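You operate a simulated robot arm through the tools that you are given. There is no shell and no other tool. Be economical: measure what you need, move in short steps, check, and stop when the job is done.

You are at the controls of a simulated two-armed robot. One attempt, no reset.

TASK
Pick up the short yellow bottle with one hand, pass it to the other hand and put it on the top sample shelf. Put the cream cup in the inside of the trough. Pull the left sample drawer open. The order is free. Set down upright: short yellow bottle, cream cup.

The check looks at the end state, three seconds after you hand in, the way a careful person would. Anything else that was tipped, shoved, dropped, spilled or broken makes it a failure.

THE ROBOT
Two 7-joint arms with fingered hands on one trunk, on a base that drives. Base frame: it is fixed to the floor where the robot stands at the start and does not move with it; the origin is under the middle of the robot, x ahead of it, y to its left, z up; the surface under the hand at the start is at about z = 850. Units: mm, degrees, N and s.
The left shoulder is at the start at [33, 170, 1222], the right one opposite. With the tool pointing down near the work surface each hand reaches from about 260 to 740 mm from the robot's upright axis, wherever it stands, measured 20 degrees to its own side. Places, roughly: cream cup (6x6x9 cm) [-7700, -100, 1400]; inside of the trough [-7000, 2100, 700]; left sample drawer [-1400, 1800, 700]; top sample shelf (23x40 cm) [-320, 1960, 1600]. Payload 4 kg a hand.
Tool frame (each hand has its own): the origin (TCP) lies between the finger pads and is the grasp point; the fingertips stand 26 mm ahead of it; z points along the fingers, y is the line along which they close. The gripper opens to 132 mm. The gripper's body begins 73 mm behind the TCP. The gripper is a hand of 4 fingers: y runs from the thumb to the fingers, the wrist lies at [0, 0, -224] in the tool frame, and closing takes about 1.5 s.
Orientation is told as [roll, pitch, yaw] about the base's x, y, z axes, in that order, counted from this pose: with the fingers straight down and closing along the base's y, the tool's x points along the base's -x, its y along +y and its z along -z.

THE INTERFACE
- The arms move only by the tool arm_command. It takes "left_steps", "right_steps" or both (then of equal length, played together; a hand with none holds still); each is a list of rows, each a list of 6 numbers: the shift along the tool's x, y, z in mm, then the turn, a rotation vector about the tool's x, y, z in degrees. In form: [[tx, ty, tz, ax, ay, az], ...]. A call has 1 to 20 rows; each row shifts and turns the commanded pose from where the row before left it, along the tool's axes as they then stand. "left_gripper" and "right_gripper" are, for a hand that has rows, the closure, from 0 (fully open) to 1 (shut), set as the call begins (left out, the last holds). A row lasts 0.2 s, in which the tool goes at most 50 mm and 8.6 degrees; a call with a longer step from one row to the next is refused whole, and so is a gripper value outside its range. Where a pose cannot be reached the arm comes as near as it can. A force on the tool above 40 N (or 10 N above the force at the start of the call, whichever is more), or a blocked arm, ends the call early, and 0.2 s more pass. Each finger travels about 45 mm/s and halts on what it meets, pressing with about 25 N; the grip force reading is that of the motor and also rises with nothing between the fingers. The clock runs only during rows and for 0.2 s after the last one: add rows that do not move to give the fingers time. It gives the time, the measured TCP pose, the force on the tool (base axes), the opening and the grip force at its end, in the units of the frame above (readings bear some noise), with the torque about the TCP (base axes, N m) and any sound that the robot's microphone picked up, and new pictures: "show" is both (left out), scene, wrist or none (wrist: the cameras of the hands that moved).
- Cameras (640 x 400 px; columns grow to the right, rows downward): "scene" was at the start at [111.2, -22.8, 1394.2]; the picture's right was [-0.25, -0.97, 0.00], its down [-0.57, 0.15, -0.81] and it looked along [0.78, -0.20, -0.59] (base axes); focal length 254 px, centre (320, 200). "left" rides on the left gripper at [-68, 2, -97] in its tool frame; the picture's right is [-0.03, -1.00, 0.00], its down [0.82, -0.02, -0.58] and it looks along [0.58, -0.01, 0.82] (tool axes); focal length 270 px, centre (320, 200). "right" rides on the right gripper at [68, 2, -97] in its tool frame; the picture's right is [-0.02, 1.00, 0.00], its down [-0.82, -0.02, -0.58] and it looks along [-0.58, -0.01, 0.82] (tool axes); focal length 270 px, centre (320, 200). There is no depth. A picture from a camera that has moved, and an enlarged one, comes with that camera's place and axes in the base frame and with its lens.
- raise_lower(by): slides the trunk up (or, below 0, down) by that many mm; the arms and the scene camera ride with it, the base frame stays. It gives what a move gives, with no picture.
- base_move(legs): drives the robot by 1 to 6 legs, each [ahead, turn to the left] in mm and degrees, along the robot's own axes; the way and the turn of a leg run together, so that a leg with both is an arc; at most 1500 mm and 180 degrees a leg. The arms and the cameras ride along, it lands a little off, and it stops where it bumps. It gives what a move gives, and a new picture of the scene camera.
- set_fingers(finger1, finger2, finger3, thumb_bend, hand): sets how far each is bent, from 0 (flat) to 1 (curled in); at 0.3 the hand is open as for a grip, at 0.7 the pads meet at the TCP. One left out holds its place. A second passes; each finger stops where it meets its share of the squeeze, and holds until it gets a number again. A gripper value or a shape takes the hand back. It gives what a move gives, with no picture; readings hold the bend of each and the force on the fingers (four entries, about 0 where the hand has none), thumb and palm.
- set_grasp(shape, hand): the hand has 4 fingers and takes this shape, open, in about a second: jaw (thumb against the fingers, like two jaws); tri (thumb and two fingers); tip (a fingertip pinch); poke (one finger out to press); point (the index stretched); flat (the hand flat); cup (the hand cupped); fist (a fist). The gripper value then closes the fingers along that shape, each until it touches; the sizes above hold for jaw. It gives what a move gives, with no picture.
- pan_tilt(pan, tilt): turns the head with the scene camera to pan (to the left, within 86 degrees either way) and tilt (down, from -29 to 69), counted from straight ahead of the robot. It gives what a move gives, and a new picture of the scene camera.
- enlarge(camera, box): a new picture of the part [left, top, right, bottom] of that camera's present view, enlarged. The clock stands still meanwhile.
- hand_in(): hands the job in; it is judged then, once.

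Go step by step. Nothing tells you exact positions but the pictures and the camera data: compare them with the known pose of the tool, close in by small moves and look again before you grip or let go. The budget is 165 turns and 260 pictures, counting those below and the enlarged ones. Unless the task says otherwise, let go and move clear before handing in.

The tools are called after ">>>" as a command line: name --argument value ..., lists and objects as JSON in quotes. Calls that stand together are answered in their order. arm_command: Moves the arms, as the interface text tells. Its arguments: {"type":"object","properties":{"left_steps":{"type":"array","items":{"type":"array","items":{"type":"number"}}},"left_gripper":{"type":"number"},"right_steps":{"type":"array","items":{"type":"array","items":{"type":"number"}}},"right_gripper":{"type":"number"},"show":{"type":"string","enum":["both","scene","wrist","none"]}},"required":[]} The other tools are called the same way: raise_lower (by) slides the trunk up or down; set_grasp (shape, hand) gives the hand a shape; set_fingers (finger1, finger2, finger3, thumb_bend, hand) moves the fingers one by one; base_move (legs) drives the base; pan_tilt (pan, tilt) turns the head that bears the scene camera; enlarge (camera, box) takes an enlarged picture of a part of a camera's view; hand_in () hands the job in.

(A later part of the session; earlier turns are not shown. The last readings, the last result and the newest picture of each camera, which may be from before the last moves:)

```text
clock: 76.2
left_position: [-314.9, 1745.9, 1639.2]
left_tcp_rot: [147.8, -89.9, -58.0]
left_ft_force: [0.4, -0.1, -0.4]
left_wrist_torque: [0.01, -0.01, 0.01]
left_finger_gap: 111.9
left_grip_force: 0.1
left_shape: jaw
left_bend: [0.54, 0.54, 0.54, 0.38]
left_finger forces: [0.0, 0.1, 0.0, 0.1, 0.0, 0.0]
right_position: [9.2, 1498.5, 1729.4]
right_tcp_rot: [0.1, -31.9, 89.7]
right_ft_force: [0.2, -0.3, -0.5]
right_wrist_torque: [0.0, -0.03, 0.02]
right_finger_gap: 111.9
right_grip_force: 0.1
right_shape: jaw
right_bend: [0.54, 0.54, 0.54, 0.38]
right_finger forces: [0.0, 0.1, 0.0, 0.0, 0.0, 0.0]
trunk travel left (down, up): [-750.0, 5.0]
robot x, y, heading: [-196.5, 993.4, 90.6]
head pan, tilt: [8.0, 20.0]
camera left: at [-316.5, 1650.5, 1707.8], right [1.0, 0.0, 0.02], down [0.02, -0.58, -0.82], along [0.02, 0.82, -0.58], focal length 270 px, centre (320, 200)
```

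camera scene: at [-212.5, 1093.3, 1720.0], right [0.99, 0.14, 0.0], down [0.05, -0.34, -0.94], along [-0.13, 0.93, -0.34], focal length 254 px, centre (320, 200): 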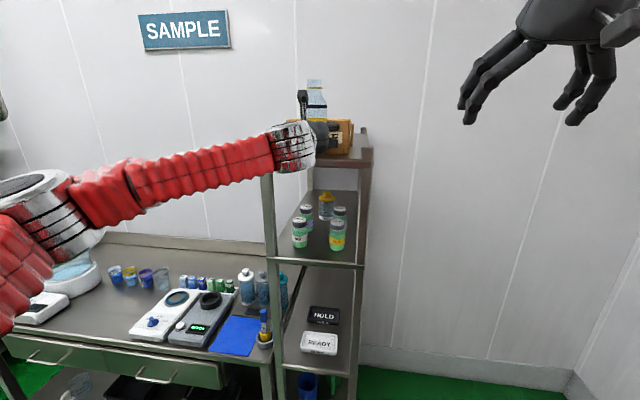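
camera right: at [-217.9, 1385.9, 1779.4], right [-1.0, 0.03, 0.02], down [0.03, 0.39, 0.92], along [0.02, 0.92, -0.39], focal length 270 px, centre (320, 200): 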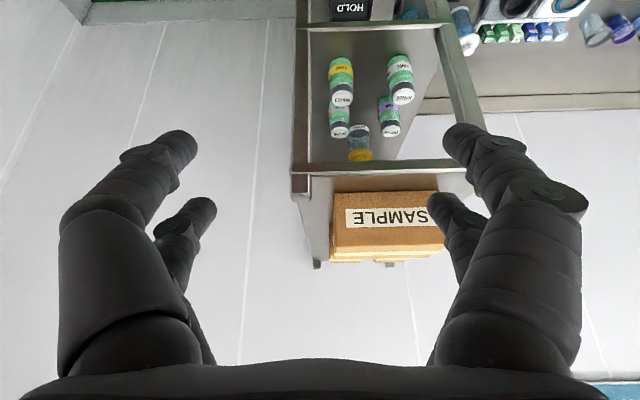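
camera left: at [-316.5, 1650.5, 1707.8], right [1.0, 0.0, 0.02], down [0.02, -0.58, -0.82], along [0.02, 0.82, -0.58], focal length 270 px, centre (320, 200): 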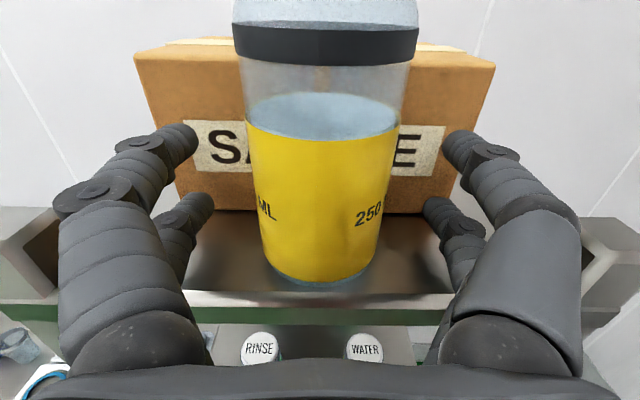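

The bottle stands in front of the box. Withdrawing the left hand straight back.

>>> arm_command --left_steps '[[0, 0, -20, 0, 0, 0], [0, 0, -40, 0, 0, 0], [0, 0, -45, 0, 0, 0], [0, 0, -45, 0, 0, 0], [0, 0, -45, 0, 0, 0], [0, 0, 0, 0, 0, 0]]' --show "both"

>>> enlarge --camera "left" --box '[200, 20, 440, 170]'

```text
clock: 77.6
left_position: [-314.3, 1553.1, 1639.0]
left_tcp_rot: [137.8, -89.9, -47.8]
left_ft_force: [-1.4, -1.1, 0.3]
left_wrist_torque: [-0.03, 0.01, -0.02]
left_finger_gap: 111.9
left_grip_force: 0.0
left_shape: jaw
left_bend: [0.54, 0.54, 0.54, 0.38]
left_finger forces: [0.0, 0.1, 0.0, 0.0, 0.0, 0.1]
right_position: [7.4, 1499.9, 1729.2]
right_tcp_rot: [0.1, -31.9, 89.7]
right_ft_force: [0.9, -0.3, 0.6]
right_wrist_torque: [-0.04, 0.0, -0.03]
right_finger_gap: 112.2
right_grip_force: 0.0
right_shape: jaw
right_bend: [0.54, 0.54, 0.54, 0.38]
right_finger forces: [0.0, 0.0, 0.1, 0.1, 0.1, 0.0]
trunk travel left (down, up): [-750.0, 5.0]
robot x, y, heading: [-193.8, 993.1, 90.2]
head pan, tilt: [8.0, 20.0]
camera scene: at [-212.0, 1094.3, 1719.9], right [0.99, 0.14, 0.0], down [0.05, -0.34, -0.94], along [-0.13, 0.93, -0.34], focal length 254 px, centre (320, 200)
camera left: at [-316.5, 1456.2, 1706.6], right [1.0, 0.0, 0.02], down [0.02, -0.58, -0.82], along [0.02, 0.82, -0.58], focal length 270 px, centre (320, 200)
```

scene: 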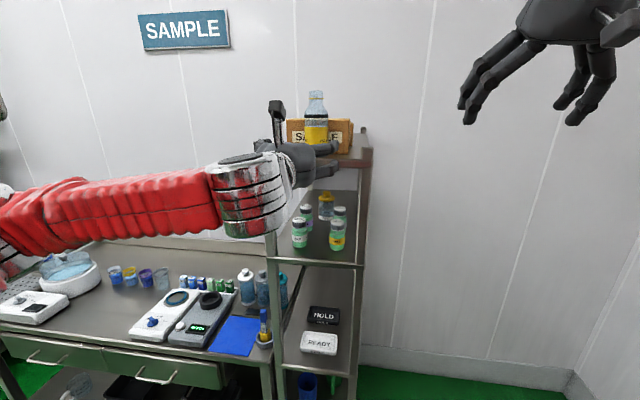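
left: 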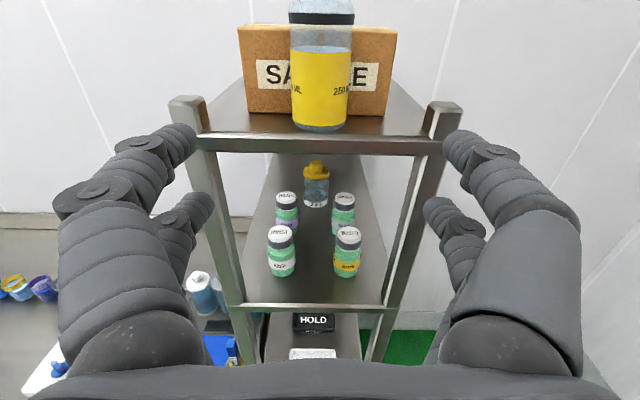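

```text
2.67 times, centred on (320, 95) of left
camera zoom: at [-316.5, 1456.2, 1706.6], right [1.0, 0.0, 0.02], down [0.02, -0.58, -0.82], along [0.02, 0.82, -0.58], focal length 721 px, centre (320, 480)
```

zoom: 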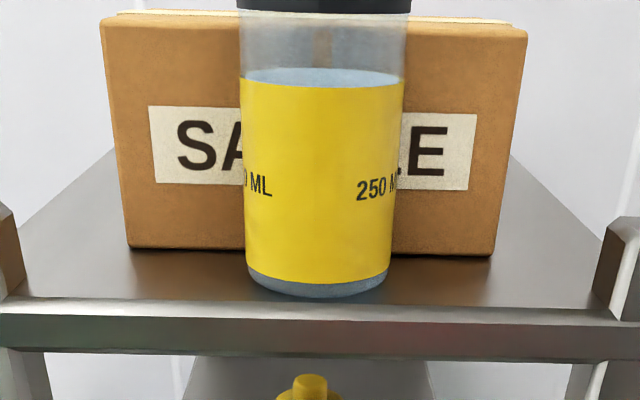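

The bottle stands well, fully on the shelf. Next the left drawer: back off, turn left, drive along x to about −1250, and face the table again.

>>> base_move --legs '[[-200, 0], [0, 90], [1050, 0], [0, -90]]'

>>> pan_tilt --pan 10 --tilt 40

```text
clock: 82.2
left_position: [-749.3, 953.1, 1640.0]
left_tcp_rot: [132.7, -89.9, 19.5]
left_ft_force: [-0.4, -0.7, -0.5]
left_wrist_torque: [0.02, 0.01, -0.02]
left_finger_gap: 112.0
left_grip_force: 0.1
left_shape: jaw
left_bend: [0.54, 0.54, 0.54, 0.38]
left_finger forces: [0.0, 0.0, 0.1, 0.0, 0.0, 0.0]
right_position: [-552.4, 1215.9, 1731.0]
right_tcp_rot: [0.1, -31.9, 151.9]
right_ft_force: [0.3, -0.1, 0.1]
right_wrist_torque: [0.0, 0.0, -0.02]
right_finger_gap: 112.5
right_grip_force: 0.0
right_shape: jaw
right_bend: [0.54, 0.54, 0.54, 0.38]
right_finger forces: [0.1, 0.0, 0.0, 0.0, 0.0, 0.0]
trunk travel left (down, up): [-750.0, 5.0]
robot x, y, heading: [-170.8, 837.8, 154.7]
head pan, tilt: [8.0, 20.0]
stopped in leg 2: the robot was blocked; the commanded pose is now the measured one
camera scene: at [-271.8, 875.6, 1720.0], right [0.3, 0.95, 0.0], down [0.33, -0.1, -0.94], along [-0.9, 0.28, -0.34], focal length 254 px, centre (320, 200)
```

scene: 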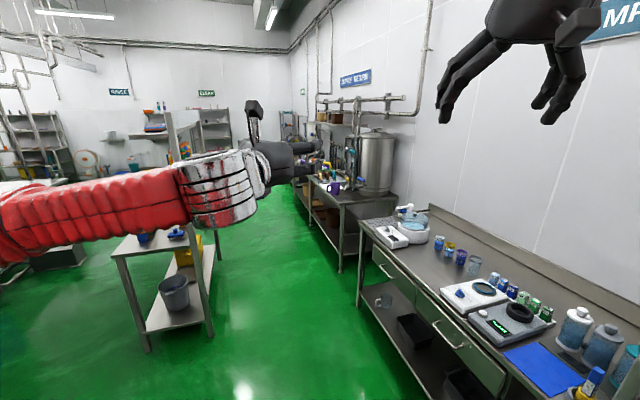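

```text
clock: 83.0
left_position: [-748.3, 953.4, 1639.4]
left_tcp_rot: [136.1, -89.7, 16.2]
left_ft_force: [0.6, 1.0, -0.5]
left_wrist_torque: [0.0, 0.03, 0.01]
left_finger_gap: 112.3
left_grip_force: 0.1
left_shape: jaw
left_bend: [0.54, 0.54, 0.54, 0.38]
left_finger forces: [0.0, 0.0, 0.0, 0.0, 0.0, 0.1]
right_position: [-551.8, 1214.7, 1730.7]
right_tcp_rot: [0.2, -31.9, 151.9]
right_ft_force: [-0.5, 0.8, 0.4]
right_wrist_torque: [-0.02, 0.02, 0.0]
right_finger_gap: 112.5
right_grip_force: 0.0
right_shape: jaw
right_bend: [0.54, 0.54, 0.54, 0.38]
right_finger forces: [0.0, 0.0, 0.0, 0.1, 0.1, 0.0]
trunk travel left (down, up): [-750.0, 5.0]
robot x, y, heading: [-169.6, 839.2, 154.9]
head pan, tilt: [10.0, 40.0]
camera scene: at [-265.0, 870.2, 1688.6], right [0.26, 0.96, 0.0], down [0.62, -0.17, -0.77], along [-0.74, 0.2, -0.64], focal length 254 px, centre (320, 200)
```

scene: 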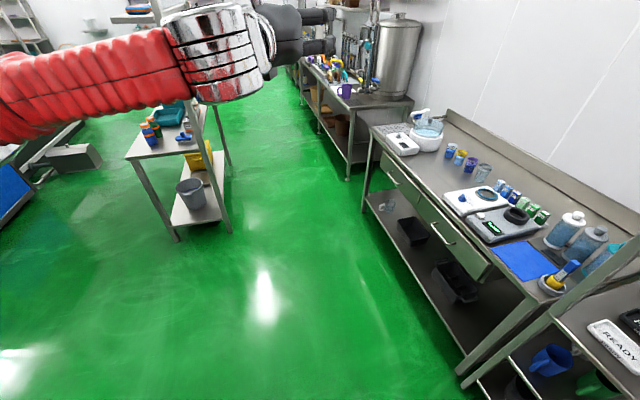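

The rear met the counter side; I'll drive forward first, then go on turning.

>>> base_move --legs '[[350, 0], [0, 25], [760, 0], [0, -90]]'

```text
clock: 93.4
left_position: [-1608.3, 1466.6, 1641.9]
left_tcp_rot: [161.5, -89.6, -49.9]
left_ft_force: [-0.1, 0.2, 0.9]
left_wrist_torque: [-0.06, -0.05, 0.02]
left_finger_gap: 112.3
left_grip_force: 0.0
left_shape: jaw
left_bend: [0.54, 0.54, 0.54, 0.38]
left_finger forces: [0.0, 0.1, 0.0, 0.0, 0.0, 0.0]
right_position: [-1287.0, 1535.9, 1732.4]
right_tcp_rot: [0.0, -32.1, 111.3]
right_ft_force: [0.0, 0.6, 1.0]
right_wrist_torque: [0.02, 0.02, 0.0]
right_finger_gap: 112.3
right_grip_force: 0.0
right_shape: jaw
right_bend: [0.54, 0.54, 0.54, 0.38]
right_finger forces: [0.1, 0.0, 0.0, 0.0, 0.1, 0.1]
trunk travel left (down, up): [-750.0, 5.0]
robot x, y, heading: [-1296.2, 979.1, 111.8]
head pan, tilt: [10.0, 40.0]
stopped in leg 4: the robot was blocked; the commanded pose is now the measured one
camera scene: at [-1344.8, 1060.9, 1688.7], right [0.85, 0.53, 0.0], down [0.34, -0.55, -0.77], along [-0.4, 0.65, -0.64], focal length 254 px, centre (320, 200)
```

scene: 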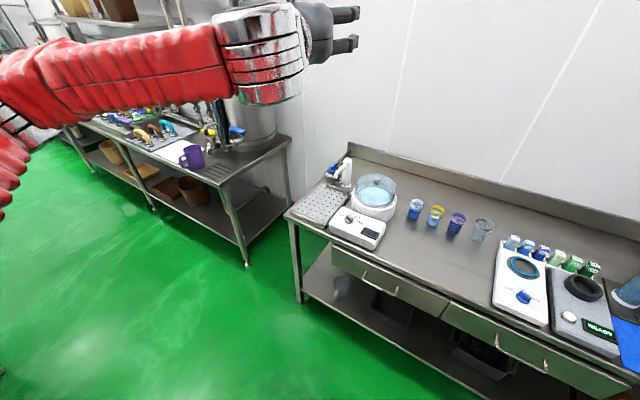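

Blocked again at heading 112. I need to see what is near: looking left and right.

>>> pan_tilt --pan 86 --tilt 40

>>> pan_tilt --pan -86 --tilt 40

```text
clock: 94.8
left_position: [-1610.3, 1467.8, 1639.6]
left_tcp_rot: [178.8, -89.8, -67.4]
left_ft_force: [-0.4, 0.2, -0.6]
left_wrist_torque: [-0.04, -0.02, 0.0]
left_finger_gap: 112.2
left_grip_force: 0.0
left_shape: jaw
left_bend: [0.54, 0.54, 0.54, 0.38]
left_finger forces: [0.0, 0.0, 0.1, 0.0, 0.1, 0.0]
right_position: [-1289.5, 1536.7, 1732.4]
right_tcp_rot: [0.0, -31.9, 111.3]
right_ft_force: [-0.5, 1.0, -0.1]
right_wrist_torque: [0.01, -0.02, -0.03]
right_finger_gap: 112.1
right_grip_force: 0.1
right_shape: jaw
right_bend: [0.54, 0.54, 0.54, 0.38]
right_finger forces: [0.0, 0.0, 0.0, 0.0, 0.1, 0.0]
trunk travel left (down, up): [-750.0, 5.0]
robot x, y, heading: [-1292.6, 979.0, 111.5]
head pan, tilt: [85.9, 40.0]
camera scene: at [-1382.2, 963.8, 1688.5], right [-0.3, 0.95, 0.0], down [0.61, 0.19, -0.77], along [-0.73, -0.23, -0.64], focal length 254 px, centre (320, 200)
```

scene: 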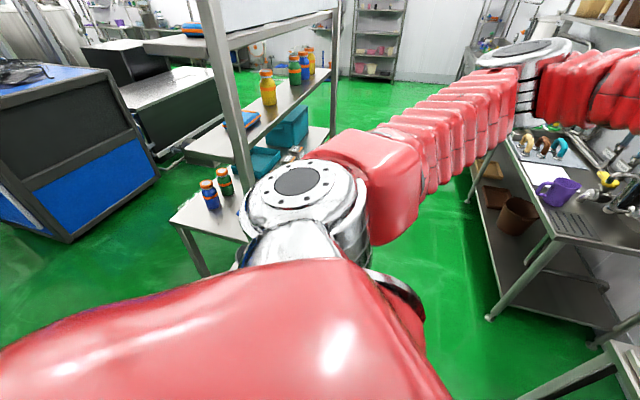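

```text
clock: 97.5
left_position: [-1607.6, 1467.7, 1640.5]
left_tcp_rot: [159.3, -90.0, -47.8]
left_ft_force: [0.4, 0.1, 0.1]
left_wrist_torque: [0.03, 0.01, -0.01]
left_finger_gap: 112.0
left_grip_force: 0.1
left_shape: jaw
left_bend: [0.54, 0.54, 0.54, 0.38]
left_finger forces: [0.0, 0.0, 0.0, 0.1, 0.1, 0.0]
right_position: [-1286.9, 1536.9, 1731.8]
right_tcp_rot: [0.0, -31.8, 111.4]
right_ft_force: [0.6, 0.6, 0.1]
right_wrist_torque: [0.01, -0.03, 0.02]
right_finger_gap: 112.1
right_grip_force: 0.0
right_shape: jaw
right_bend: [0.54, 0.54, 0.54, 0.38]
right_finger forces: [0.0, 0.0, 0.1, 0.0, 0.0, 0.1]
trunk travel left (down, up): [-750.0, 5.0]
robot x, y, heading: [-1293.5, 981.5, 111.7]
head pan, tilt: [-85.9, 40.0]
camera scene: at [-1223.5, 1026.9, 1688.6], right [0.43, -0.9, 0.0], down [-0.58, -0.28, -0.77], along [0.69, 0.33, -0.64], focal length 254 px, centre (320, 200)
```

scene: 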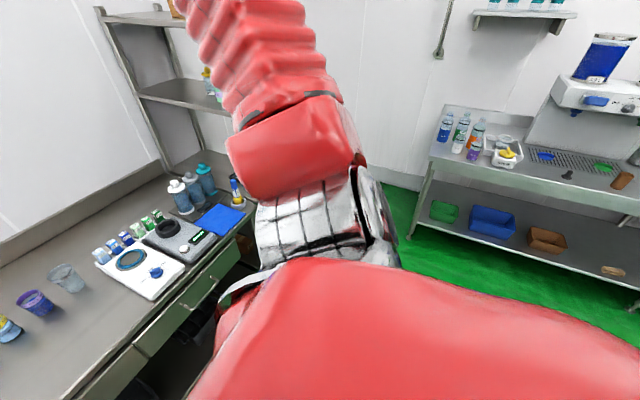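

Nothing obviously touching. I'll try the rest of the turn again after a small forward move.

>>> base_move --legs '[[60, 0], [0, -21]]'

```text
clock: 99.6
left_position: [-1436.0, 1602.3, 1640.9]
left_tcp_rot: [151.5, -89.8, -60.6]
left_ft_force: [0.2, 0.3, 0.6]
left_wrist_torque: [-0.02, -0.02, 0.05]
left_finger_gap: 112.0
left_grip_force: 0.1
left_shape: jaw
left_bend: [0.54, 0.54, 0.54, 0.38]
left_finger forces: [0.0, 0.0, 0.0, 0.1, 0.0, 0.0]
right_position: [-1111.6, 1553.4, 1732.7]
right_tcp_rot: [0.1, -31.9, 90.6]
right_ft_force: [0.0, -0.5, -0.6]
right_wrist_torque: [0.02, 0.04, 0.02]
right_finger_gap: 112.3
right_grip_force: 0.1
right_shape: jaw
right_bend: [0.54, 0.54, 0.54, 0.38]
right_finger forces: [0.0, 0.1, 0.0, 0.0, 0.0, 0.0]
trunk travel left (down, up): [-750.0, 5.0]
robot x, y, heading: [-1323.6, 1037.7, 90.5]
head pan, tilt: [-85.9, 40.0]
camera scene: at [-1241.4, 1051.5, 1688.5], right [0.09, -1.0, 0.0], down [-0.64, -0.06, -0.77], along [0.76, 0.07, -0.64], focal length 254 px, centre (320, 200)
```

scene: 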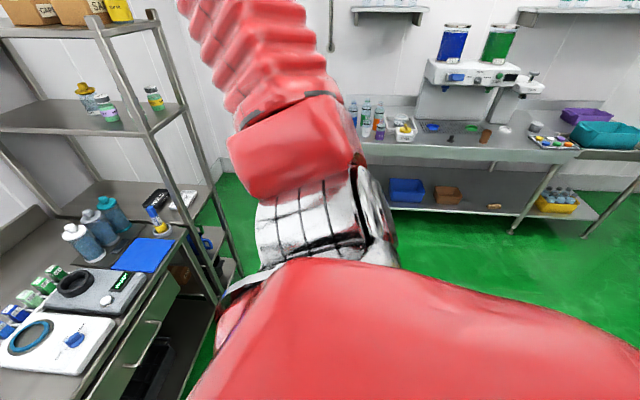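

Turned; the robot faces the table at x ≈ −1324. Lowering the trunk to drawer height and looking at the handle.

>>> raise_lower --by -620

>>> pan_tilt --pan 10 --tilt 30

```text
refused: -620 is not a number from -400 to 400
```

```text
clock: 101.4
left_position: [-1437.3, 1602.2, 1641.8]
left_tcp_rot: [158.8, -89.7, -67.9]
left_ft_force: [-0.4, -0.1, -0.1]
left_wrist_torque: [0.01, 0.02, 0.01]
left_finger_gap: 112.4
left_grip_force: 0.0
left_shape: jaw
left_bend: [0.54, 0.54, 0.54, 0.38]
left_finger forces: [0.0, 0.0, 0.0, 0.1, 0.0, 0.0]
right_position: [-1112.2, 1553.2, 1731.9]
right_tcp_rot: [0.1, -32.0, 90.7]
right_ft_force: [-0.2, -0.7, 0.2]
right_wrist_torque: [0.02, -0.02, 0.01]
right_finger_gap: 112.1
right_grip_force: 0.0
right_shape: jaw
right_bend: [0.54, 0.54, 0.54, 0.38]
right_finger forces: [0.1, 0.1, 0.0, 0.0, 0.0, 0.1]
trunk travel left (down, up): [-750.0, 5.0]
robot x, y, heading: [-1326.6, 1034.2, 91.0]
head pan, tilt: [10.0, 30.0]
camera scene: at [-1344.5, 1134.3, 1703.9], right [0.98, 0.19, 0.0], down [0.09, -0.49, -0.87], along [-0.16, 0.85, -0.5], focal length 254 px, centre (320, 200)
```

scene: 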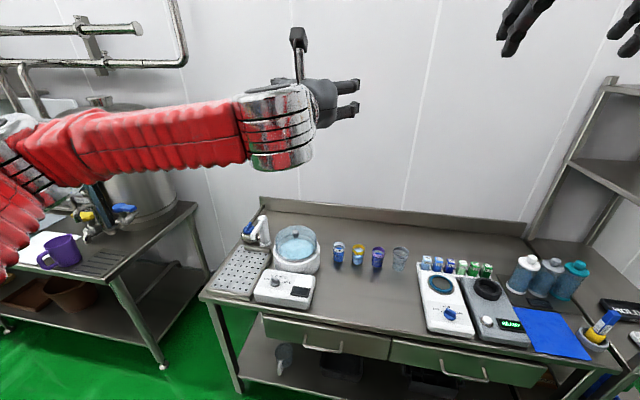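

I'll pull the left hand back 80 mm and lower the trunk in two stages.

>>> arm_command --left_steps '[[0, 0, -40, 0, 0, 0], [0, 0, -40, 0, 0, 0]]' --right_steps '[[30, 0, -25, 0, 0, 0], [30, 0, -25, 0, 0, 0]]' --show "none"

>>> raise_lower --by -400

>>> raise_lower --by -250

>>> pan_tilt --pan 10 --tilt 30

```text
clock: 102.0
left_position: [-1436.3, 1519.7, 1641.5]
left_tcp_rot: [156.9, -89.7, -66.0]
left_ft_force: [-0.2, -0.1, 0.6]
left_wrist_torque: [-0.01, 0.01, 0.02]
left_finger_gap: 112.4
left_grip_force: 0.0
left_shape: jaw
left_bend: [0.54, 0.54, 0.54, 0.38]
left_finger forces: [0.0, 0.1, 0.0, 0.1, 0.0, 0.1]
right_position: [-1111.4, 1476.4, 1746.0]
right_tcp_rot: [0.1, -32.1, 90.4]
right_ft_force: [-0.5, -1.4, 0.3]
right_wrist_torque: [0.03, 0.03, 0.02]
right_finger_gap: 112.2
right_grip_force: 0.1
right_shape: jaw
right_bend: [0.54, 0.54, 0.54, 0.38]
right_finger forces: [0.0, 0.0, 0.0, 0.1, 0.0, 0.0]
trunk travel left (down, up): [-750.0, 5.0]
robot x, y, heading: [-1326.2, 1039.5, 90.8]
head pan, tilt: [10.0, 30.0]
```

```text
clock: 105.8
left_position: [-1436.0, 1522.7, 1241.4]
left_tcp_rot: [166.9, -89.7, -76.1]
left_ft_force: [-0.2, -0.2, 0.7]
left_wrist_torque: [0.04, 0.01, -0.01]
left_finger_gap: 112.2
left_grip_force: 0.2
left_shape: jaw
left_bend: [0.54, 0.54, 0.54, 0.38]
left_finger forces: [0.0, 0.0, 0.1, 0.0, 0.0, 0.0]
right_position: [-1112.8, 1475.8, 1344.1]
right_tcp_rot: [0.1, -31.9, 90.6]
right_ft_force: [0.0, 0.6, -0.2]
right_wrist_torque: [0.0, -0.02, -0.03]
right_finger_gap: 112.2
right_grip_force: 0.0
right_shape: jaw
right_bend: [0.54, 0.54, 0.54, 0.38]
right_finger forces: [0.0, 0.0, 0.1, 0.0, 0.0, 0.0]
trunk travel left (down, up): [-350.0, 405.0]
robot x, y, heading: [-1324.9, 1036.9, 91.0]
head pan, tilt: [10.0, 30.0]
```

```text
clock: 108.4
left_position: [-1437.4, 1597.8, 881.0]
left_tcp_rot: [0.0, -76.2, 90.7]
left_ft_force: [-0.6, 0.2, 0.6]
left_wrist_torque: [0.02, -0.01, -0.03]
left_finger_gap: 112.0
left_grip_force: 0.1
left_shape: jaw
left_bend: [0.54, 0.54, 0.54, 0.38]
left_finger forces: [0.1, 0.0, 0.1, 0.0, 0.1, 0.0]
right_position: [-1112.0, 1475.8, 1092.6]
right_tcp_rot: [0.1, -32.0, 90.6]
right_ft_force: [-0.3, 1.0, 0.9]
right_wrist_torque: [-0.01, 0.02, 0.01]
right_finger_gap: 112.2
right_grip_force: 0.2
right_shape: jaw
right_bend: [0.54, 0.54, 0.54, 0.38]
right_finger forces: [0.1, 0.1, 0.0, 0.0, 0.0, 0.0]
trunk travel left (down, up): [-100.0, 655.0]
robot x, y, heading: [-1324.6, 1034.5, 90.9]
head pan, tilt: [10.0, 30.0]
```

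```text
clock: 109.0
left_position: [-1438.0, 1598.4, 880.1]
left_tcp_rot: [0.1, -76.1, 90.7]
left_ft_force: [0.4, 0.7, -0.2]
left_wrist_torque: [0.01, 0.02, 0.03]
left_finger_gap: 112.3
left_grip_force: 0.1
left_shape: jaw
left_bend: [0.54, 0.54, 0.54, 0.38]
left_finger forces: [0.1, 0.1, 0.0, 0.1, 0.1, 0.1]
right_position: [-1112.4, 1475.8, 1093.3]
right_tcp_rot: [0.1, -32.0, 90.6]
right_ft_force: [0.8, -0.2, -0.4]
right_wrist_torque: [0.01, 0.03, 0.01]
right_finger_gap: 112.2
right_grip_force: 0.0
right_shape: jaw
right_bend: [0.54, 0.54, 0.54, 0.38]
right_finger forces: [0.0, 0.0, 0.0, 0.0, 0.0, 0.1]
trunk travel left (down, up): [-100.0, 655.0]
robot x, y, heading: [-1322.5, 1033.6, 90.9]
head pan, tilt: [10.0, 30.0]
camera scene: at [-1347.2, 1281.7, 1040.6], right [0.98, 0.19, 0.0], down [0.09, -0.49, -0.87], along [-0.16, 0.85, -0.5], focal length 254 px, centre (320, 200)
```

scene: 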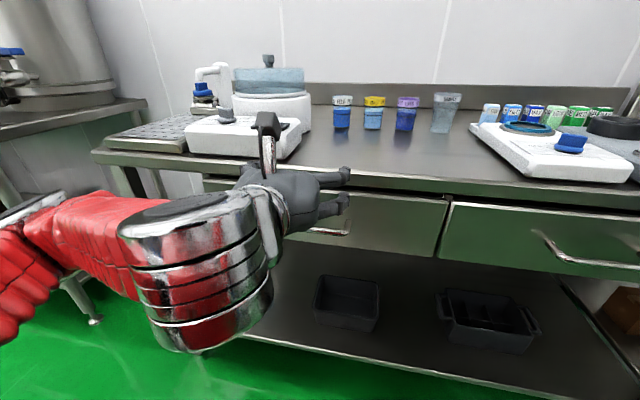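

The torso leans forward in the low position. Taking a look with the left camera and a zoom.

>>> enlarge --camera "left" --box '[0, 0, 640, 400]'

>>> enlarge --camera "scene" --box '[190, 140, 470, 310]'

```text
1.00 times, centred on (320, 200) of left (not enlarged: the box is as wide or as high as the picture)
camera zoom: at [-1437.6, 1521.8, 969.1], right [1.0, 0.02, 0.02], down [0.03, -0.76, -0.65], along [0.0, 0.65, -0.76], focal length 270 px, centre (320, 200)
```

zoom: 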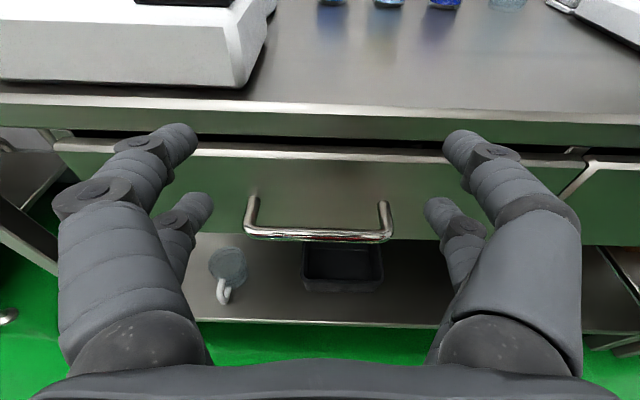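

```text
2.29 times, centred on (330, 225) of scene
camera zoom: at [-1347.2, 1281.7, 1040.6], right [0.98, 0.19, 0.0], down [0.09, -0.49, -0.87], along [-0.16, 0.85, -0.5], focal length 580 px, centre (297, 143)
```

zoom: 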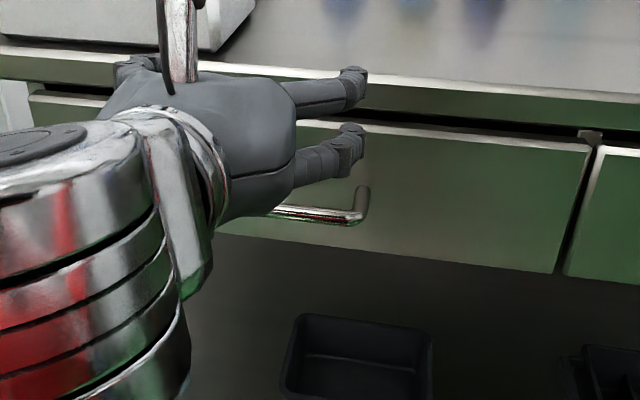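

The handle bar's centre is at about [−1437, 1658, 758], 136 mm long, drawer face about 35 mm behind. I'll retract 70 mm, level the hand, and roll it 90° so it closes vertically.

>>> arm_command --left_steps '[[0, 0, -35, 0, 0, 0], [0, 0, -35, 0, -6.9, 0], [0, 0, 0, 0, -6.9, 0], [0, 0, 0, 0, 0, 8.2], [0, 0, 0, 0, 0, 8.2], [0, 0, 0, 0, 0, 8.2], [0, 0, 0, 0, 0, 8.2], [0, 0, 0, 0, 0, 8.2], [0, 0, 0, 0, 0, 8.2], [0, 0, 0, 0, 0, 8.2], [0, 0, 0, 0, 0, 8.2], [0, 0, 0, 0, 0, 8.2], [0, 0, 0, 0, 0, 8.1], [0, 0, 0, 0, 0, 8.1], [0, 0, 0, 0, 0, 0]]' --left_gripper 0.35 --show "both"

```text
clock: 112.2
left_position: [-1395.4, 1578.9, 914.7]
left_tcp_rot: [89.9, 0.2, 0.9]
left_ft_force: [-0.2, -0.1, 0.3]
left_wrist_torque: [0.0, -0.02, 0.03]
left_finger_gap: 86.3
left_grip_force: 0.0
left_shape: jaw
left_bend: [0.7, 0.7, 0.7, 0.64]
left_finger forces: [0.1, 0.0, 0.0, 0.1, 0.1, 0.1]
left hand out of reach, approached as far as the arm can: row 1, 2, 3
right_position: [-1112.8, 1477.0, 1092.3]
right_tcp_rot: [0.2, -31.9, 90.6]
right_ft_force: [0.0, 0.0, 0.7]
right_wrist_torque: [0.0, 0.01, -0.02]
right_finger_gap: 112.4
right_grip_force: 0.0
right_shape: jaw
right_bend: [0.54, 0.54, 0.54, 0.38]
right_finger forces: [0.0, 0.1, 0.0, 0.1, 0.0, 0.1]
trunk travel left (down, up): [-100.0, 655.0]
robot x, y, heading: [-1324.7, 1032.6, 90.8]
head pan, tilt: [10.0, 30.0]
camera scene: at [-1347.2, 1281.7, 1040.6], right [0.98, 0.19, 0.0], down [0.09, -0.49, -0.87], along [-0.16, 0.85, -0.5], focal length 254 px, centre (320, 200)
camera left: at [-1325.4, 1483.9, 916.5], right [0.02, 0.0, -1.0], down [-0.81, -0.59, -0.02], along [-0.59, 0.81, -0.01], focal length 270 px, centre (320, 200)
```

scene: 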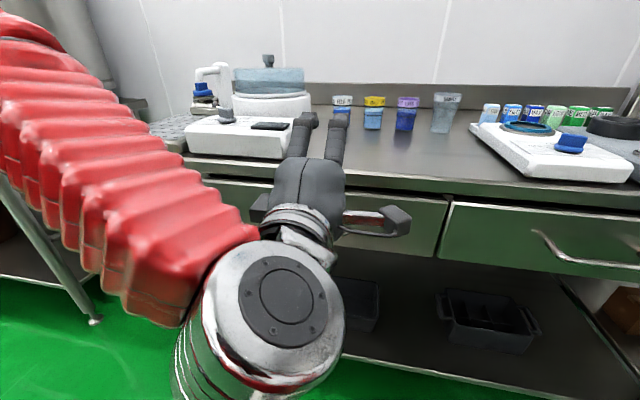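
left: 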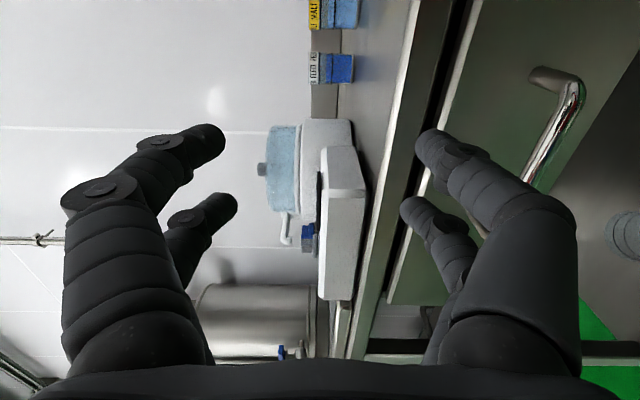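

Rolled fine: fingers above, thumb below. Now moving down in front of the handle.

>>> arm_command --left_steps '[[10, -39, -4, 0, 0, 0], [11, -39, -4, 0, 0, 0], [11, -39, -4, 0, 0, 0], [10, -39, -4, 0, 0, 0], [0, 0, 0, 0, 0, 0]]' --show "both"

```text
clock: 113.4
left_position: [-1420.3, 1582.0, 757.3]
left_tcp_rot: [90.1, 0.1, 0.9]
left_ft_force: [0.2, 0.5, 0.3]
left_wrist_torque: [-0.02, 0.0, -0.01]
left_finger_gap: 85.9
left_grip_force: 0.1
left_shape: jaw
left_bend: [0.7, 0.7, 0.7, 0.64]
left_finger forces: [0.0, 0.0, 0.1, 0.0, 0.0, 0.0]
left hand out of reach, approached as far as the arm can: row 1, 2, 3
right_position: [-1111.9, 1476.5, 1092.5]
right_tcp_rot: [0.1, -31.9, 90.6]
right_ft_force: [0.4, 1.0, -0.6]
right_wrist_torque: [0.0, 0.02, -0.01]
right_finger_gap: 112.0
right_grip_force: 0.0
right_shape: jaw
right_bend: [0.54, 0.54, 0.54, 0.38]
right_finger forces: [0.0, 0.0, 0.0, 0.0, 0.0, 0.1]
trunk travel left (down, up): [-100.0, 655.0]
robot x, y, heading: [-1324.6, 1036.1, 90.9]
head pan, tilt: [10.0, 30.0]
camera scene: at [-1347.0, 1281.5, 1040.7], right [0.98, 0.19, 0.0], down [0.09, -0.49, -0.87], along [-0.16, 0.85, -0.5], focal length 254 px, centre (320, 200)
camera left: at [-1350.0, 1487.5, 758.9], right [0.02, 0.0, -1.0], down [-0.81, -0.59, -0.02], along [-0.59, 0.81, -0.01], focal length 270 px, centre (320, 200)
```

scene: 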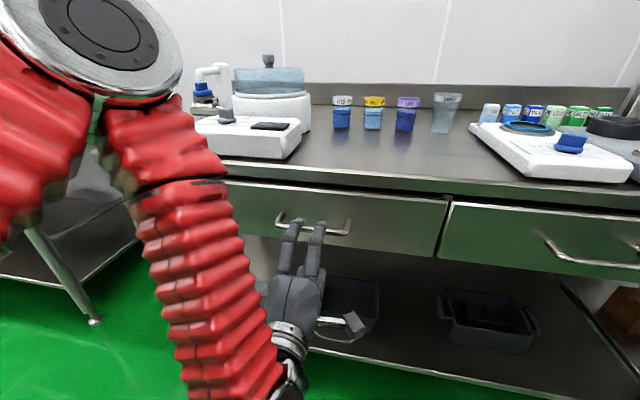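
left: 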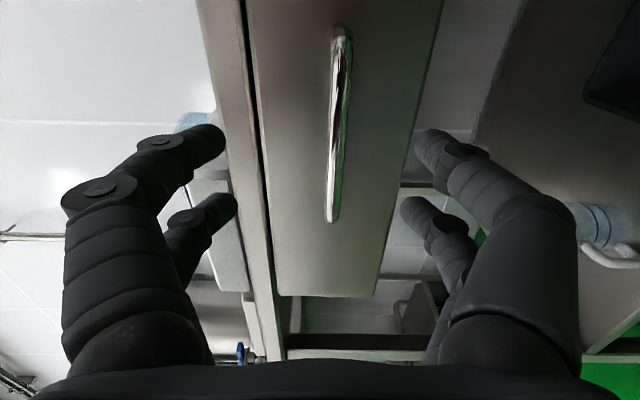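

Handle bar is about 10 mm lower than the hand centre. Adjusting and advancing.

>>> arm_command --left_steps '[[0, -9, 0, 0, 0, 0], [0, 0, 25, 0, 0, 0], [0, 0, 20, 0, 0, 0], [0, 0, 0, 0, 0, 0]]' --show "both"

```text
clock: 114.4
left_position: [-1418.9, 1630.0, 749.0]
left_tcp_rot: [90.0, 0.0, 0.8]
left_ft_force: [-0.1, 0.9, -0.2]
left_wrist_torque: [0.01, -0.03, -0.03]
left_finger_gap: 86.2
left_grip_force: 0.1
left_shape: jaw
left_bend: [0.7, 0.7, 0.7, 0.64]
left_finger forces: [0.0, 0.0, 0.0, 0.0, 0.1, 0.1]
right_position: [-1110.5, 1477.8, 1092.0]
right_tcp_rot: [0.1, -31.8, 90.6]
right_ft_force: [-0.2, -0.6, 0.3]
right_wrist_torque: [0.0, -0.02, 0.02]
right_finger_gap: 112.2
right_grip_force: 0.1
right_shape: jaw
right_bend: [0.54, 0.54, 0.54, 0.38]
right_finger forces: [0.0, 0.1, 0.1, 0.0, 0.1, 0.0]
trunk travel left (down, up): [-100.0, 655.0]
robot x, y, heading: [-1326.1, 1034.7, 91.1]
head pan, tilt: [10.0, 30.0]
camera scene: at [-1347.3, 1281.7, 1040.6], right [0.98, 0.19, 0.0], down [0.09, -0.49, -0.87], along [-0.16, 0.85, -0.5], focal length 254 px, centre (320, 200)
camera left: at [-1349.1, 1535.1, 750.0], right [0.02, 0.0, -1.0], down [-0.81, -0.59, -0.02], along [-0.59, 0.81, -0.01], focal length 270 px, centre (320, 200)
```

scene: 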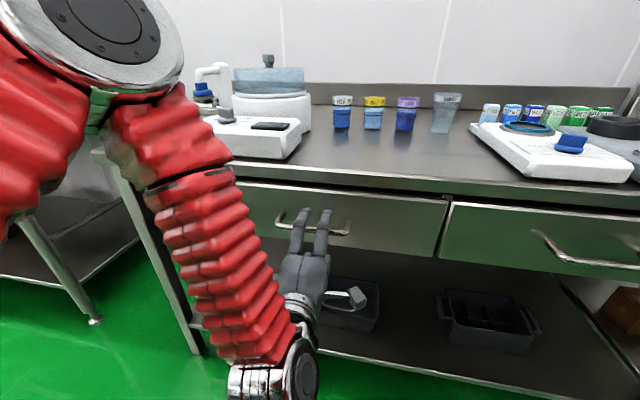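
left: 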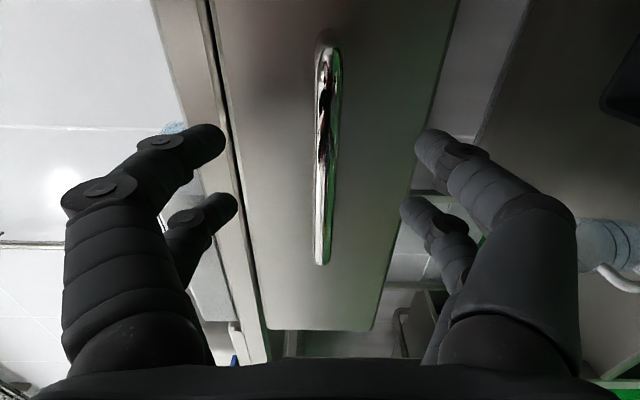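

Bar at y ≈ 1660. Going 24 mm forward and closing.

>>> arm_command --left_steps '[[8, -2, 12, 0, 0, 0], [0, 0, 12, 0, 0, 0], [0, 0, 0, 0, 0, 0]]' --show "none"

>>> arm_command --left_steps '[[0, 0, 0, 0, 0, 0], [0, 0, 0, 0, 0, 0], [0, 0, 0, 0, 0, 0], [0, 0, 0, 0, 0, 0], [0, 0, 0, 0, 0, 0], [0, 0, 0, 0, 0, 0], [0, 0, 0, 0, 0, 0], [0, 0, 0, 0, 0, 0]]' --left_gripper 1 --show "both"

```text
clock: 115.2
left_position: [-1425.4, 1650.9, 747.1]
left_tcp_rot: [89.9, 0.0, 1.1]
left_ft_force: [0.4, -0.7, -0.3]
left_wrist_torque: [-0.01, -0.02, 0.0]
left_finger_gap: 85.9
left_grip_force: 0.1
left_shape: jaw
left_bend: [0.7, 0.7, 0.7, 0.64]
left_finger forces: [0.1, 0.0, 0.1, 0.1, 0.1, 0.0]
left hand out of reach, approached as far as the arm can: row 2
right_position: [-1112.6, 1477.6, 1091.5]
right_tcp_rot: [0.1, -31.9, 90.6]
right_ft_force: [0.0, 0.4, 0.3]
right_wrist_torque: [0.02, -0.02, 0.04]
right_finger_gap: 112.4
right_grip_force: 0.1
right_shape: jaw
right_bend: [0.54, 0.54, 0.54, 0.38]
right_finger forces: [0.0, 0.1, 0.1, 0.0, 0.0, 0.1]
trunk travel left (down, up): [-100.0, 655.0]
robot x, y, heading: [-1328.0, 1034.3, 91.0]
head pan, tilt: [10.0, 30.0]
```

```text
clock: 117.0
left_position: [-1425.0, 1651.7, 746.9]
left_tcp_rot: [89.7, 0.0, 1.1]
left_ft_force: [0.1, 1.0, -1.6]
left_wrist_torque: [-0.01, 0.0, -0.02]
left_finger_gap: 10.6
left_grip_force: 24.9
left_shape: jaw
left_bend: [0.71, 0.71, 0.72, 0.7]
left_finger forces: [22.0, 22.2, 22.4, 0.0, 22.8, 0.0]
right_position: [-1112.6, 1477.1, 1092.0]
right_tcp_rot: [0.1, -31.8, 90.5]
right_ft_force: [0.7, 0.2, -0.1]
right_wrist_torque: [0.02, 0.0, 0.0]
right_finger_gap: 112.4
right_grip_force: 0.0
right_shape: jaw
right_bend: [0.54, 0.54, 0.54, 0.38]
right_finger forces: [0.0, 0.0, 0.1, 0.0, 0.0, 0.0]
trunk travel left (down, up): [-100.0, 655.0]
robot x, y, heading: [-1327.6, 1035.3, 90.7]
head pan, tilt: [10.0, 30.0]
camera scene: at [-1347.3, 1281.9, 1040.6], right [0.98, 0.19, 0.0], down [0.09, -0.49, -0.87], along [-0.16, 0.85, -0.5], focal length 254 px, centre (320, 200)
camera left: at [-1354.0, 1557.7, 749.9], right [0.02, 0.0, -1.0], down [-0.8, -0.59, -0.02], along [-0.59, 0.81, -0.02], focal length 270 px, centre (320, 200)
```

scene: 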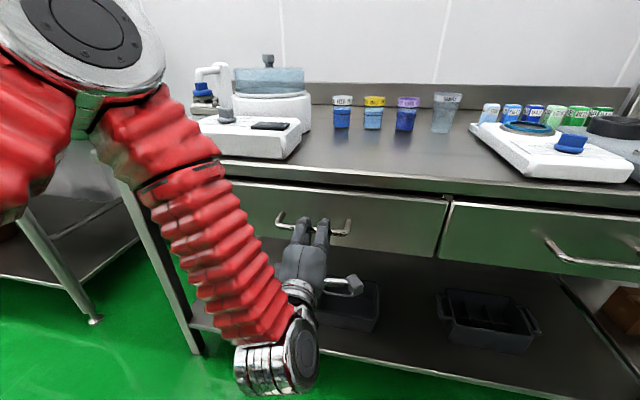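
left: 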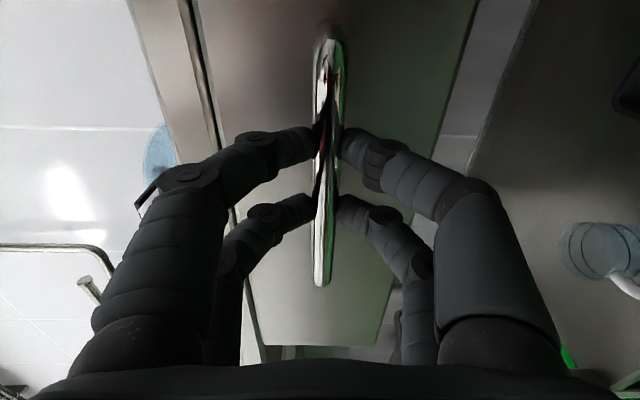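

Bar gripped. Pulling the drawer by driving back 150 mm.

>>> base_move --legs '[[-150, 0]]'

```text
clock: 118.3
left_position: [-1424.6, 1502.9, 747.9]
left_tcp_rot: [89.8, 0.0, 1.2]
left_ft_force: [-17.2, -1.6, -1.8]
left_wrist_torque: [-0.05, -0.01, 0.31]
left_finger_gap: 10.2
left_grip_force: 24.8
left_shape: jaw
left_bend: [0.71, 0.71, 0.72, 0.7]
left_finger forces: [23.2, 23.6, 24.2, 0.0, 24.6, 0.1]
right_position: [-1111.2, 1326.9, 1093.1]
right_tcp_rot: [0.0, -31.9, 90.6]
right_ft_force: [0.2, 0.0, 0.3]
right_wrist_torque: [0.02, -0.03, 0.01]
right_finger_gap: 112.0
right_grip_force: 0.1
right_shape: jaw
right_bend: [0.54, 0.54, 0.54, 0.38]
right_finger forces: [0.0, 0.1, 0.1, 0.1, 0.1, 0.1]
trunk travel left (down, up): [-100.0, 655.0]
robot x, y, heading: [-1324.9, 882.5, 90.9]
head pan, tilt: [10.0, 30.0]
camera scene: at [-1346.2, 1131.3, 1040.6], right [0.98, 0.19, 0.0], down [0.1, -0.49, -0.87], along [-0.16, 0.85, -0.5], focal length 254 px, centre (320, 200)
```

scene: 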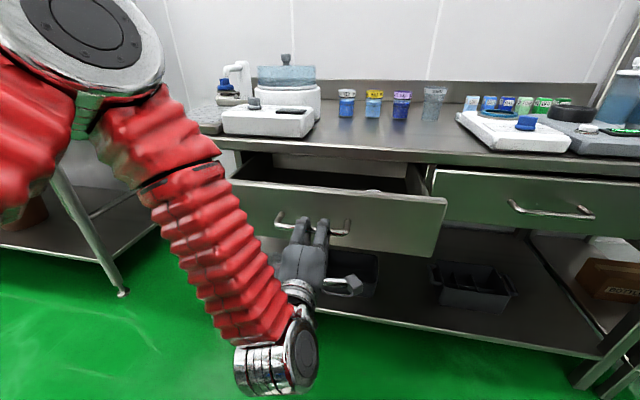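

The drawer is sliding open. Another 100 mm.

>>> base_move --legs '[[-100, 0]]'

```text
clock: 119.5
left_position: [-1424.8, 1400.6, 746.9]
left_tcp_rot: [89.7, 0.1, 1.4]
left_ft_force: [-22.8, -2.1, -2.6]
left_wrist_torque: [-0.09, 0.04, 0.39]
left_finger_gap: 10.0
left_grip_force: 25.1
left_shape: jaw
left_bend: [0.71, 0.71, 0.72, 0.7]
left_finger forces: [23.5, 23.6, 24.5, 0.0, 25.0, 0.0]
right_position: [-1110.2, 1227.4, 1093.3]
right_tcp_rot: [0.0, -32.1, 90.7]
right_ft_force: [0.6, 0.0, -0.1]
right_wrist_torque: [0.01, 0.0, 0.0]
right_finger_gap: 112.1
right_grip_force: 0.0
right_shape: jaw
right_bend: [0.54, 0.54, 0.54, 0.38]
right_finger forces: [0.0, 0.1, 0.0, 0.0, 0.1, 0.0]
trunk travel left (down, up): [-100.0, 655.0]
robot x, y, heading: [-1321.0, 782.3, 90.8]
head pan, tilt: [10.0, 30.0]
camera scene: at [-1345.0, 1031.1, 1040.6], right [0.98, 0.19, 0.0], down [0.1, -0.49, -0.87], along [-0.16, 0.85, -0.5], focal length 254 px, centre (320, 200)
```

scene: 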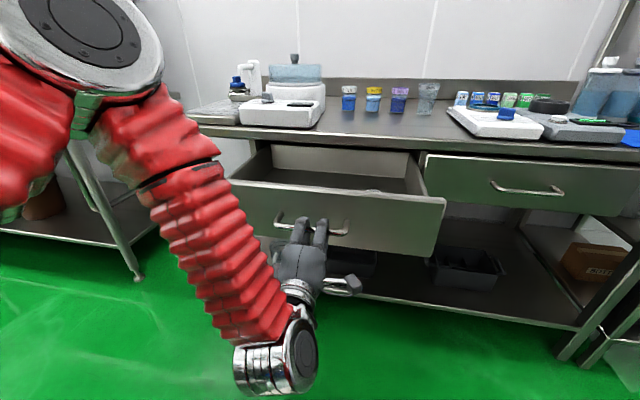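

Drawer open about 250 mm. Releasing the bar.

>>> arm_command --left_steps '[[0, 0, 0, 0, 0, 0], [0, 0, 0, 0, 0, 0], [0, 0, 0, 0, 0, 0], [0, 0, 0, 0, 0, 0], [0, 0, 0, 0, 0, 0]]' --left_gripper 0.3 --show "none"

>>> arm_command --left_steps '[[0, 0, -20, 0, 0, 0], [0, 0, -30, 0, 0, 0], [0, 0, -30, 0, 0, 0], [0, 0, 0, 0, 0, 0]]' --show "both"

```text
clock: 120.7
left_position: [-1423.3, 1401.9, 748.5]
left_tcp_rot: [89.7, 0.2, 1.3]
left_ft_force: [0.3, 1.3, -0.7]
left_wrist_torque: [0.03, -0.01, 0.04]
left_finger_gap: 92.3
left_grip_force: 0.1
left_shape: jaw
left_bend: [0.68, 0.68, 0.68, 0.58]
left_finger forces: [0.0, 0.0, 0.0, 0.0, 0.1, 0.0]
right_position: [-1107.0, 1226.2, 1093.9]
right_tcp_rot: [0.0, -32.0, 90.7]
right_ft_force: [0.3, 0.5, 0.5]
right_wrist_torque: [-0.03, 0.0, -0.01]
right_finger_gap: 112.1
right_grip_force: 0.1
right_shape: jaw
right_bend: [0.54, 0.54, 0.54, 0.38]
right_finger forces: [0.0, 0.0, 0.0, 0.0, 0.1, 0.0]
trunk travel left (down, up): [-100.0, 655.0]
robot x, y, heading: [-1321.5, 785.8, 90.9]
head pan, tilt: [10.0, 30.0]
```

```text
clock: 121.7
left_position: [-1421.5, 1322.4, 747.2]
left_tcp_rot: [89.7, 0.1, 1.5]
left_ft_force: [0.7, 0.0, -0.1]
left_wrist_torque: [0.02, 0.0, -0.01]
left_finger_gap: 92.5
left_grip_force: 0.1
left_shape: jaw
left_bend: [0.68, 0.68, 0.68, 0.58]
left_finger forces: [0.0, 0.0, 0.0, 0.0, 0.0, 0.1]
right_position: [-1109.0, 1226.5, 1093.9]
right_tcp_rot: [0.2, -31.9, 90.6]
right_ft_force: [-0.3, -0.1, 0.2]
right_wrist_torque: [0.0, 0.01, 0.03]
right_finger_gap: 112.1
right_grip_force: 0.1
right_shape: jaw
right_bend: [0.54, 0.54, 0.54, 0.38]
right_finger forces: [0.0, 0.1, 0.0, 0.0, 0.0, 0.0]
trunk travel left (down, up): [-100.0, 655.0]
robot x, y, heading: [-1325.8, 787.0, 90.8]
head pan, tilt: [10.0, 30.0]
camera scene: at [-1343.1, 1031.6, 1040.5], right [0.98, 0.19, 0.0], down [0.09, -0.49, -0.87], along [-0.16, 0.85, -0.5], focal length 254 px, centre (320, 200)
camera left: at [-1349.5, 1228.4, 749.8], right [0.02, 0.0, -1.0], down [-0.8, -0.6, -0.02], along [-0.6, 0.8, -0.02], focal length 270 px, centre (320, 200)
```

scene: 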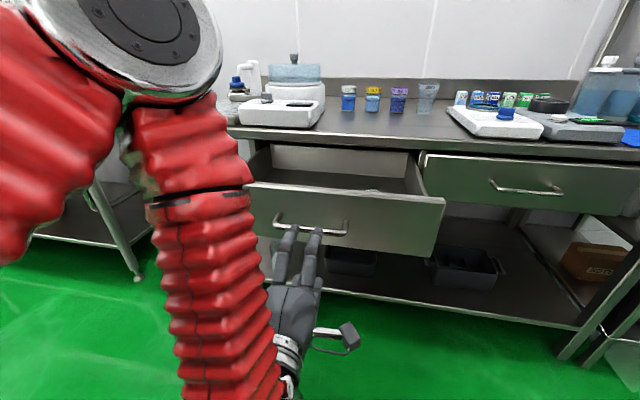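
left: 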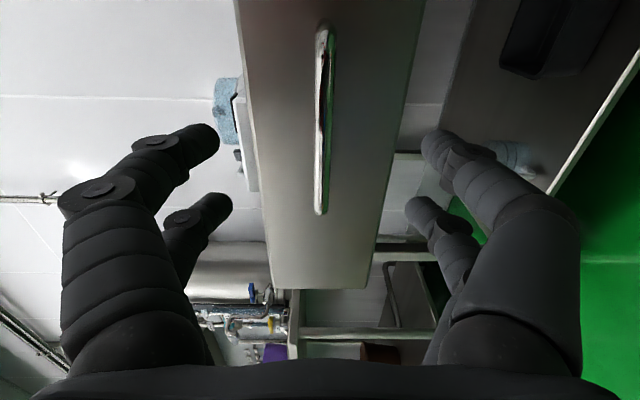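

The drawer stays open. Now I back off, raise the trunk again to mid height and look toward the far end of the room.

>>> base_move --legs '[[-80, 0]]'

>>> raise_lower --by 350

>>> pan_tilt --pan 80 --tilt 20

```text
clock: 122.8
left_position: [-1419.5, 1241.1, 748.4]
left_tcp_rot: [89.8, 0.3, 1.5]
left_ft_force: [0.3, 0.0, 0.2]
left_wrist_torque: [-0.01, -0.02, 0.0]
left_finger_gap: 92.1
left_grip_force: 0.0
left_shape: jaw
left_bend: [0.68, 0.68, 0.68, 0.58]
left_finger forces: [0.0, 0.0, 0.0, 0.0, 0.0, 0.0]
right_position: [-1107.6, 1142.6, 1095.1]
right_tcp_rot: [0.1, -32.0, 90.5]
right_ft_force: [-0.5, -2.0, 0.0]
right_wrist_torque: [0.04, -0.03, -0.01]
right_finger_gap: 112.2
right_grip_force: 0.0
right_shape: jaw
right_bend: [0.54, 0.54, 0.54, 0.38]
right_finger forces: [0.1, 0.0, 0.1, 0.1, 0.0, 0.0]
trunk travel left (down, up): [-100.0, 655.0]
robot x, y, heading: [-1324.3, 703.6, 90.8]
head pan, tilt: [10.0, 30.0]
camera scene: at [-1342.3, 948.9, 1040.9], right [0.98, 0.19, 0.0], down [0.09, -0.49, -0.87], along [-0.16, 0.85, -0.5], focal length 254 px, centre (320, 200)
```

scene: 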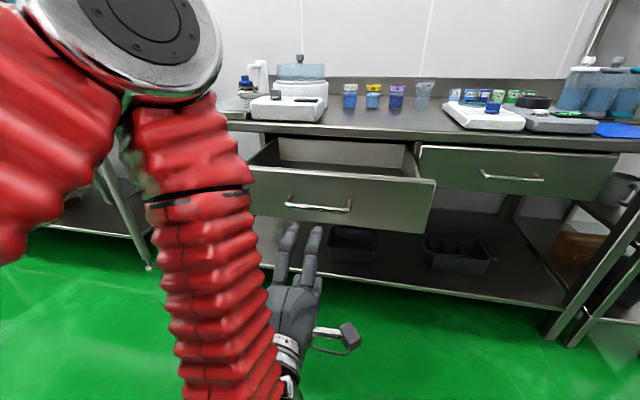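

```text
clock: 126.2
left_position: [-1419.7, 1238.9, 1104.7]
left_tcp_rot: [90.1, 0.2, 1.9]
left_ft_force: [-0.4, -0.5, -0.5]
left_wrist_torque: [0.02, -0.01, 0.03]
left_finger_gap: 92.3
left_grip_force: 0.1
left_shape: jaw
left_bend: [0.68, 0.68, 0.68, 0.58]
left_finger forces: [0.0, 0.1, 0.0, 0.0, 0.0, 0.0]
right_position: [-1107.0, 1144.8, 1444.6]
right_tcp_rot: [0.1, -32.0, 90.6]
right_ft_force: [0.3, 0.4, 0.0]
right_wrist_torque: [-0.02, 0.0, 0.0]
right_finger_gap: 112.3
right_grip_force: 0.1
right_shape: jaw
right_bend: [0.54, 0.54, 0.54, 0.38]
right_finger forces: [0.0, 0.0, 0.0, 0.0, 0.0, 0.0]
trunk travel left (down, up): [-450.0, 305.0]
robot x, y, heading: [-1320.8, 704.5, 90.7]
head pan, tilt: [10.0, 30.0]
```

```text
clock: 127.6
left_position: [-1419.3, 1239.5, 1104.9]
left_tcp_rot: [90.1, 0.2, 1.8]
left_ft_force: [-0.7, 0.1, 0.9]
left_wrist_torque: [-0.02, -0.04, -0.03]
left_finger_gap: 92.2
left_grip_force: 0.1
left_shape: jaw
left_bend: [0.68, 0.68, 0.68, 0.58]
left_finger forces: [0.0, 0.0, 0.0, 0.0, 0.0, 0.0]
right_position: [-1106.3, 1144.7, 1444.6]
right_tcp_rot: [0.1, -31.9, 90.6]
right_ft_force: [0.1, 0.1, -0.1]
right_wrist_torque: [0.0, 0.0, 0.01]
right_finger_gap: 112.3
right_grip_force: 0.1
right_shape: jaw
right_bend: [0.54, 0.54, 0.54, 0.38]
right_finger forces: [0.0, 0.0, 0.0, 0.0, 0.1, 0.0]
trunk travel left (down, up): [-450.0, 305.0]
robot x, y, heading: [-1322.4, 700.9, 90.9]
head pan, tilt: [80.0, 20.0]
camera scene: at [-1415.1, 746.0, 1419.4], right [0.16, 0.99, 0.0], down [0.34, -0.06, -0.94], along [-0.93, 0.15, -0.34], focal length 254 px, centre (320, 200)
```

scene: 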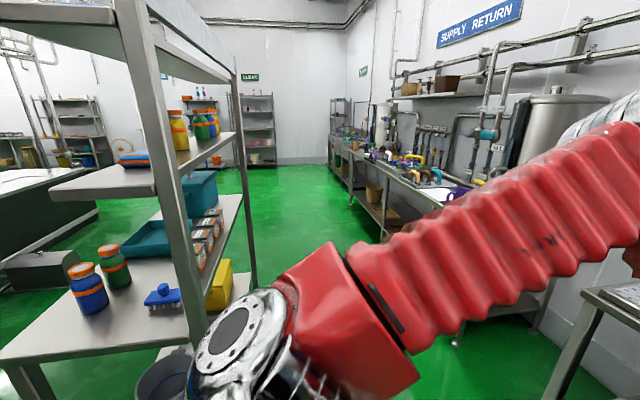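

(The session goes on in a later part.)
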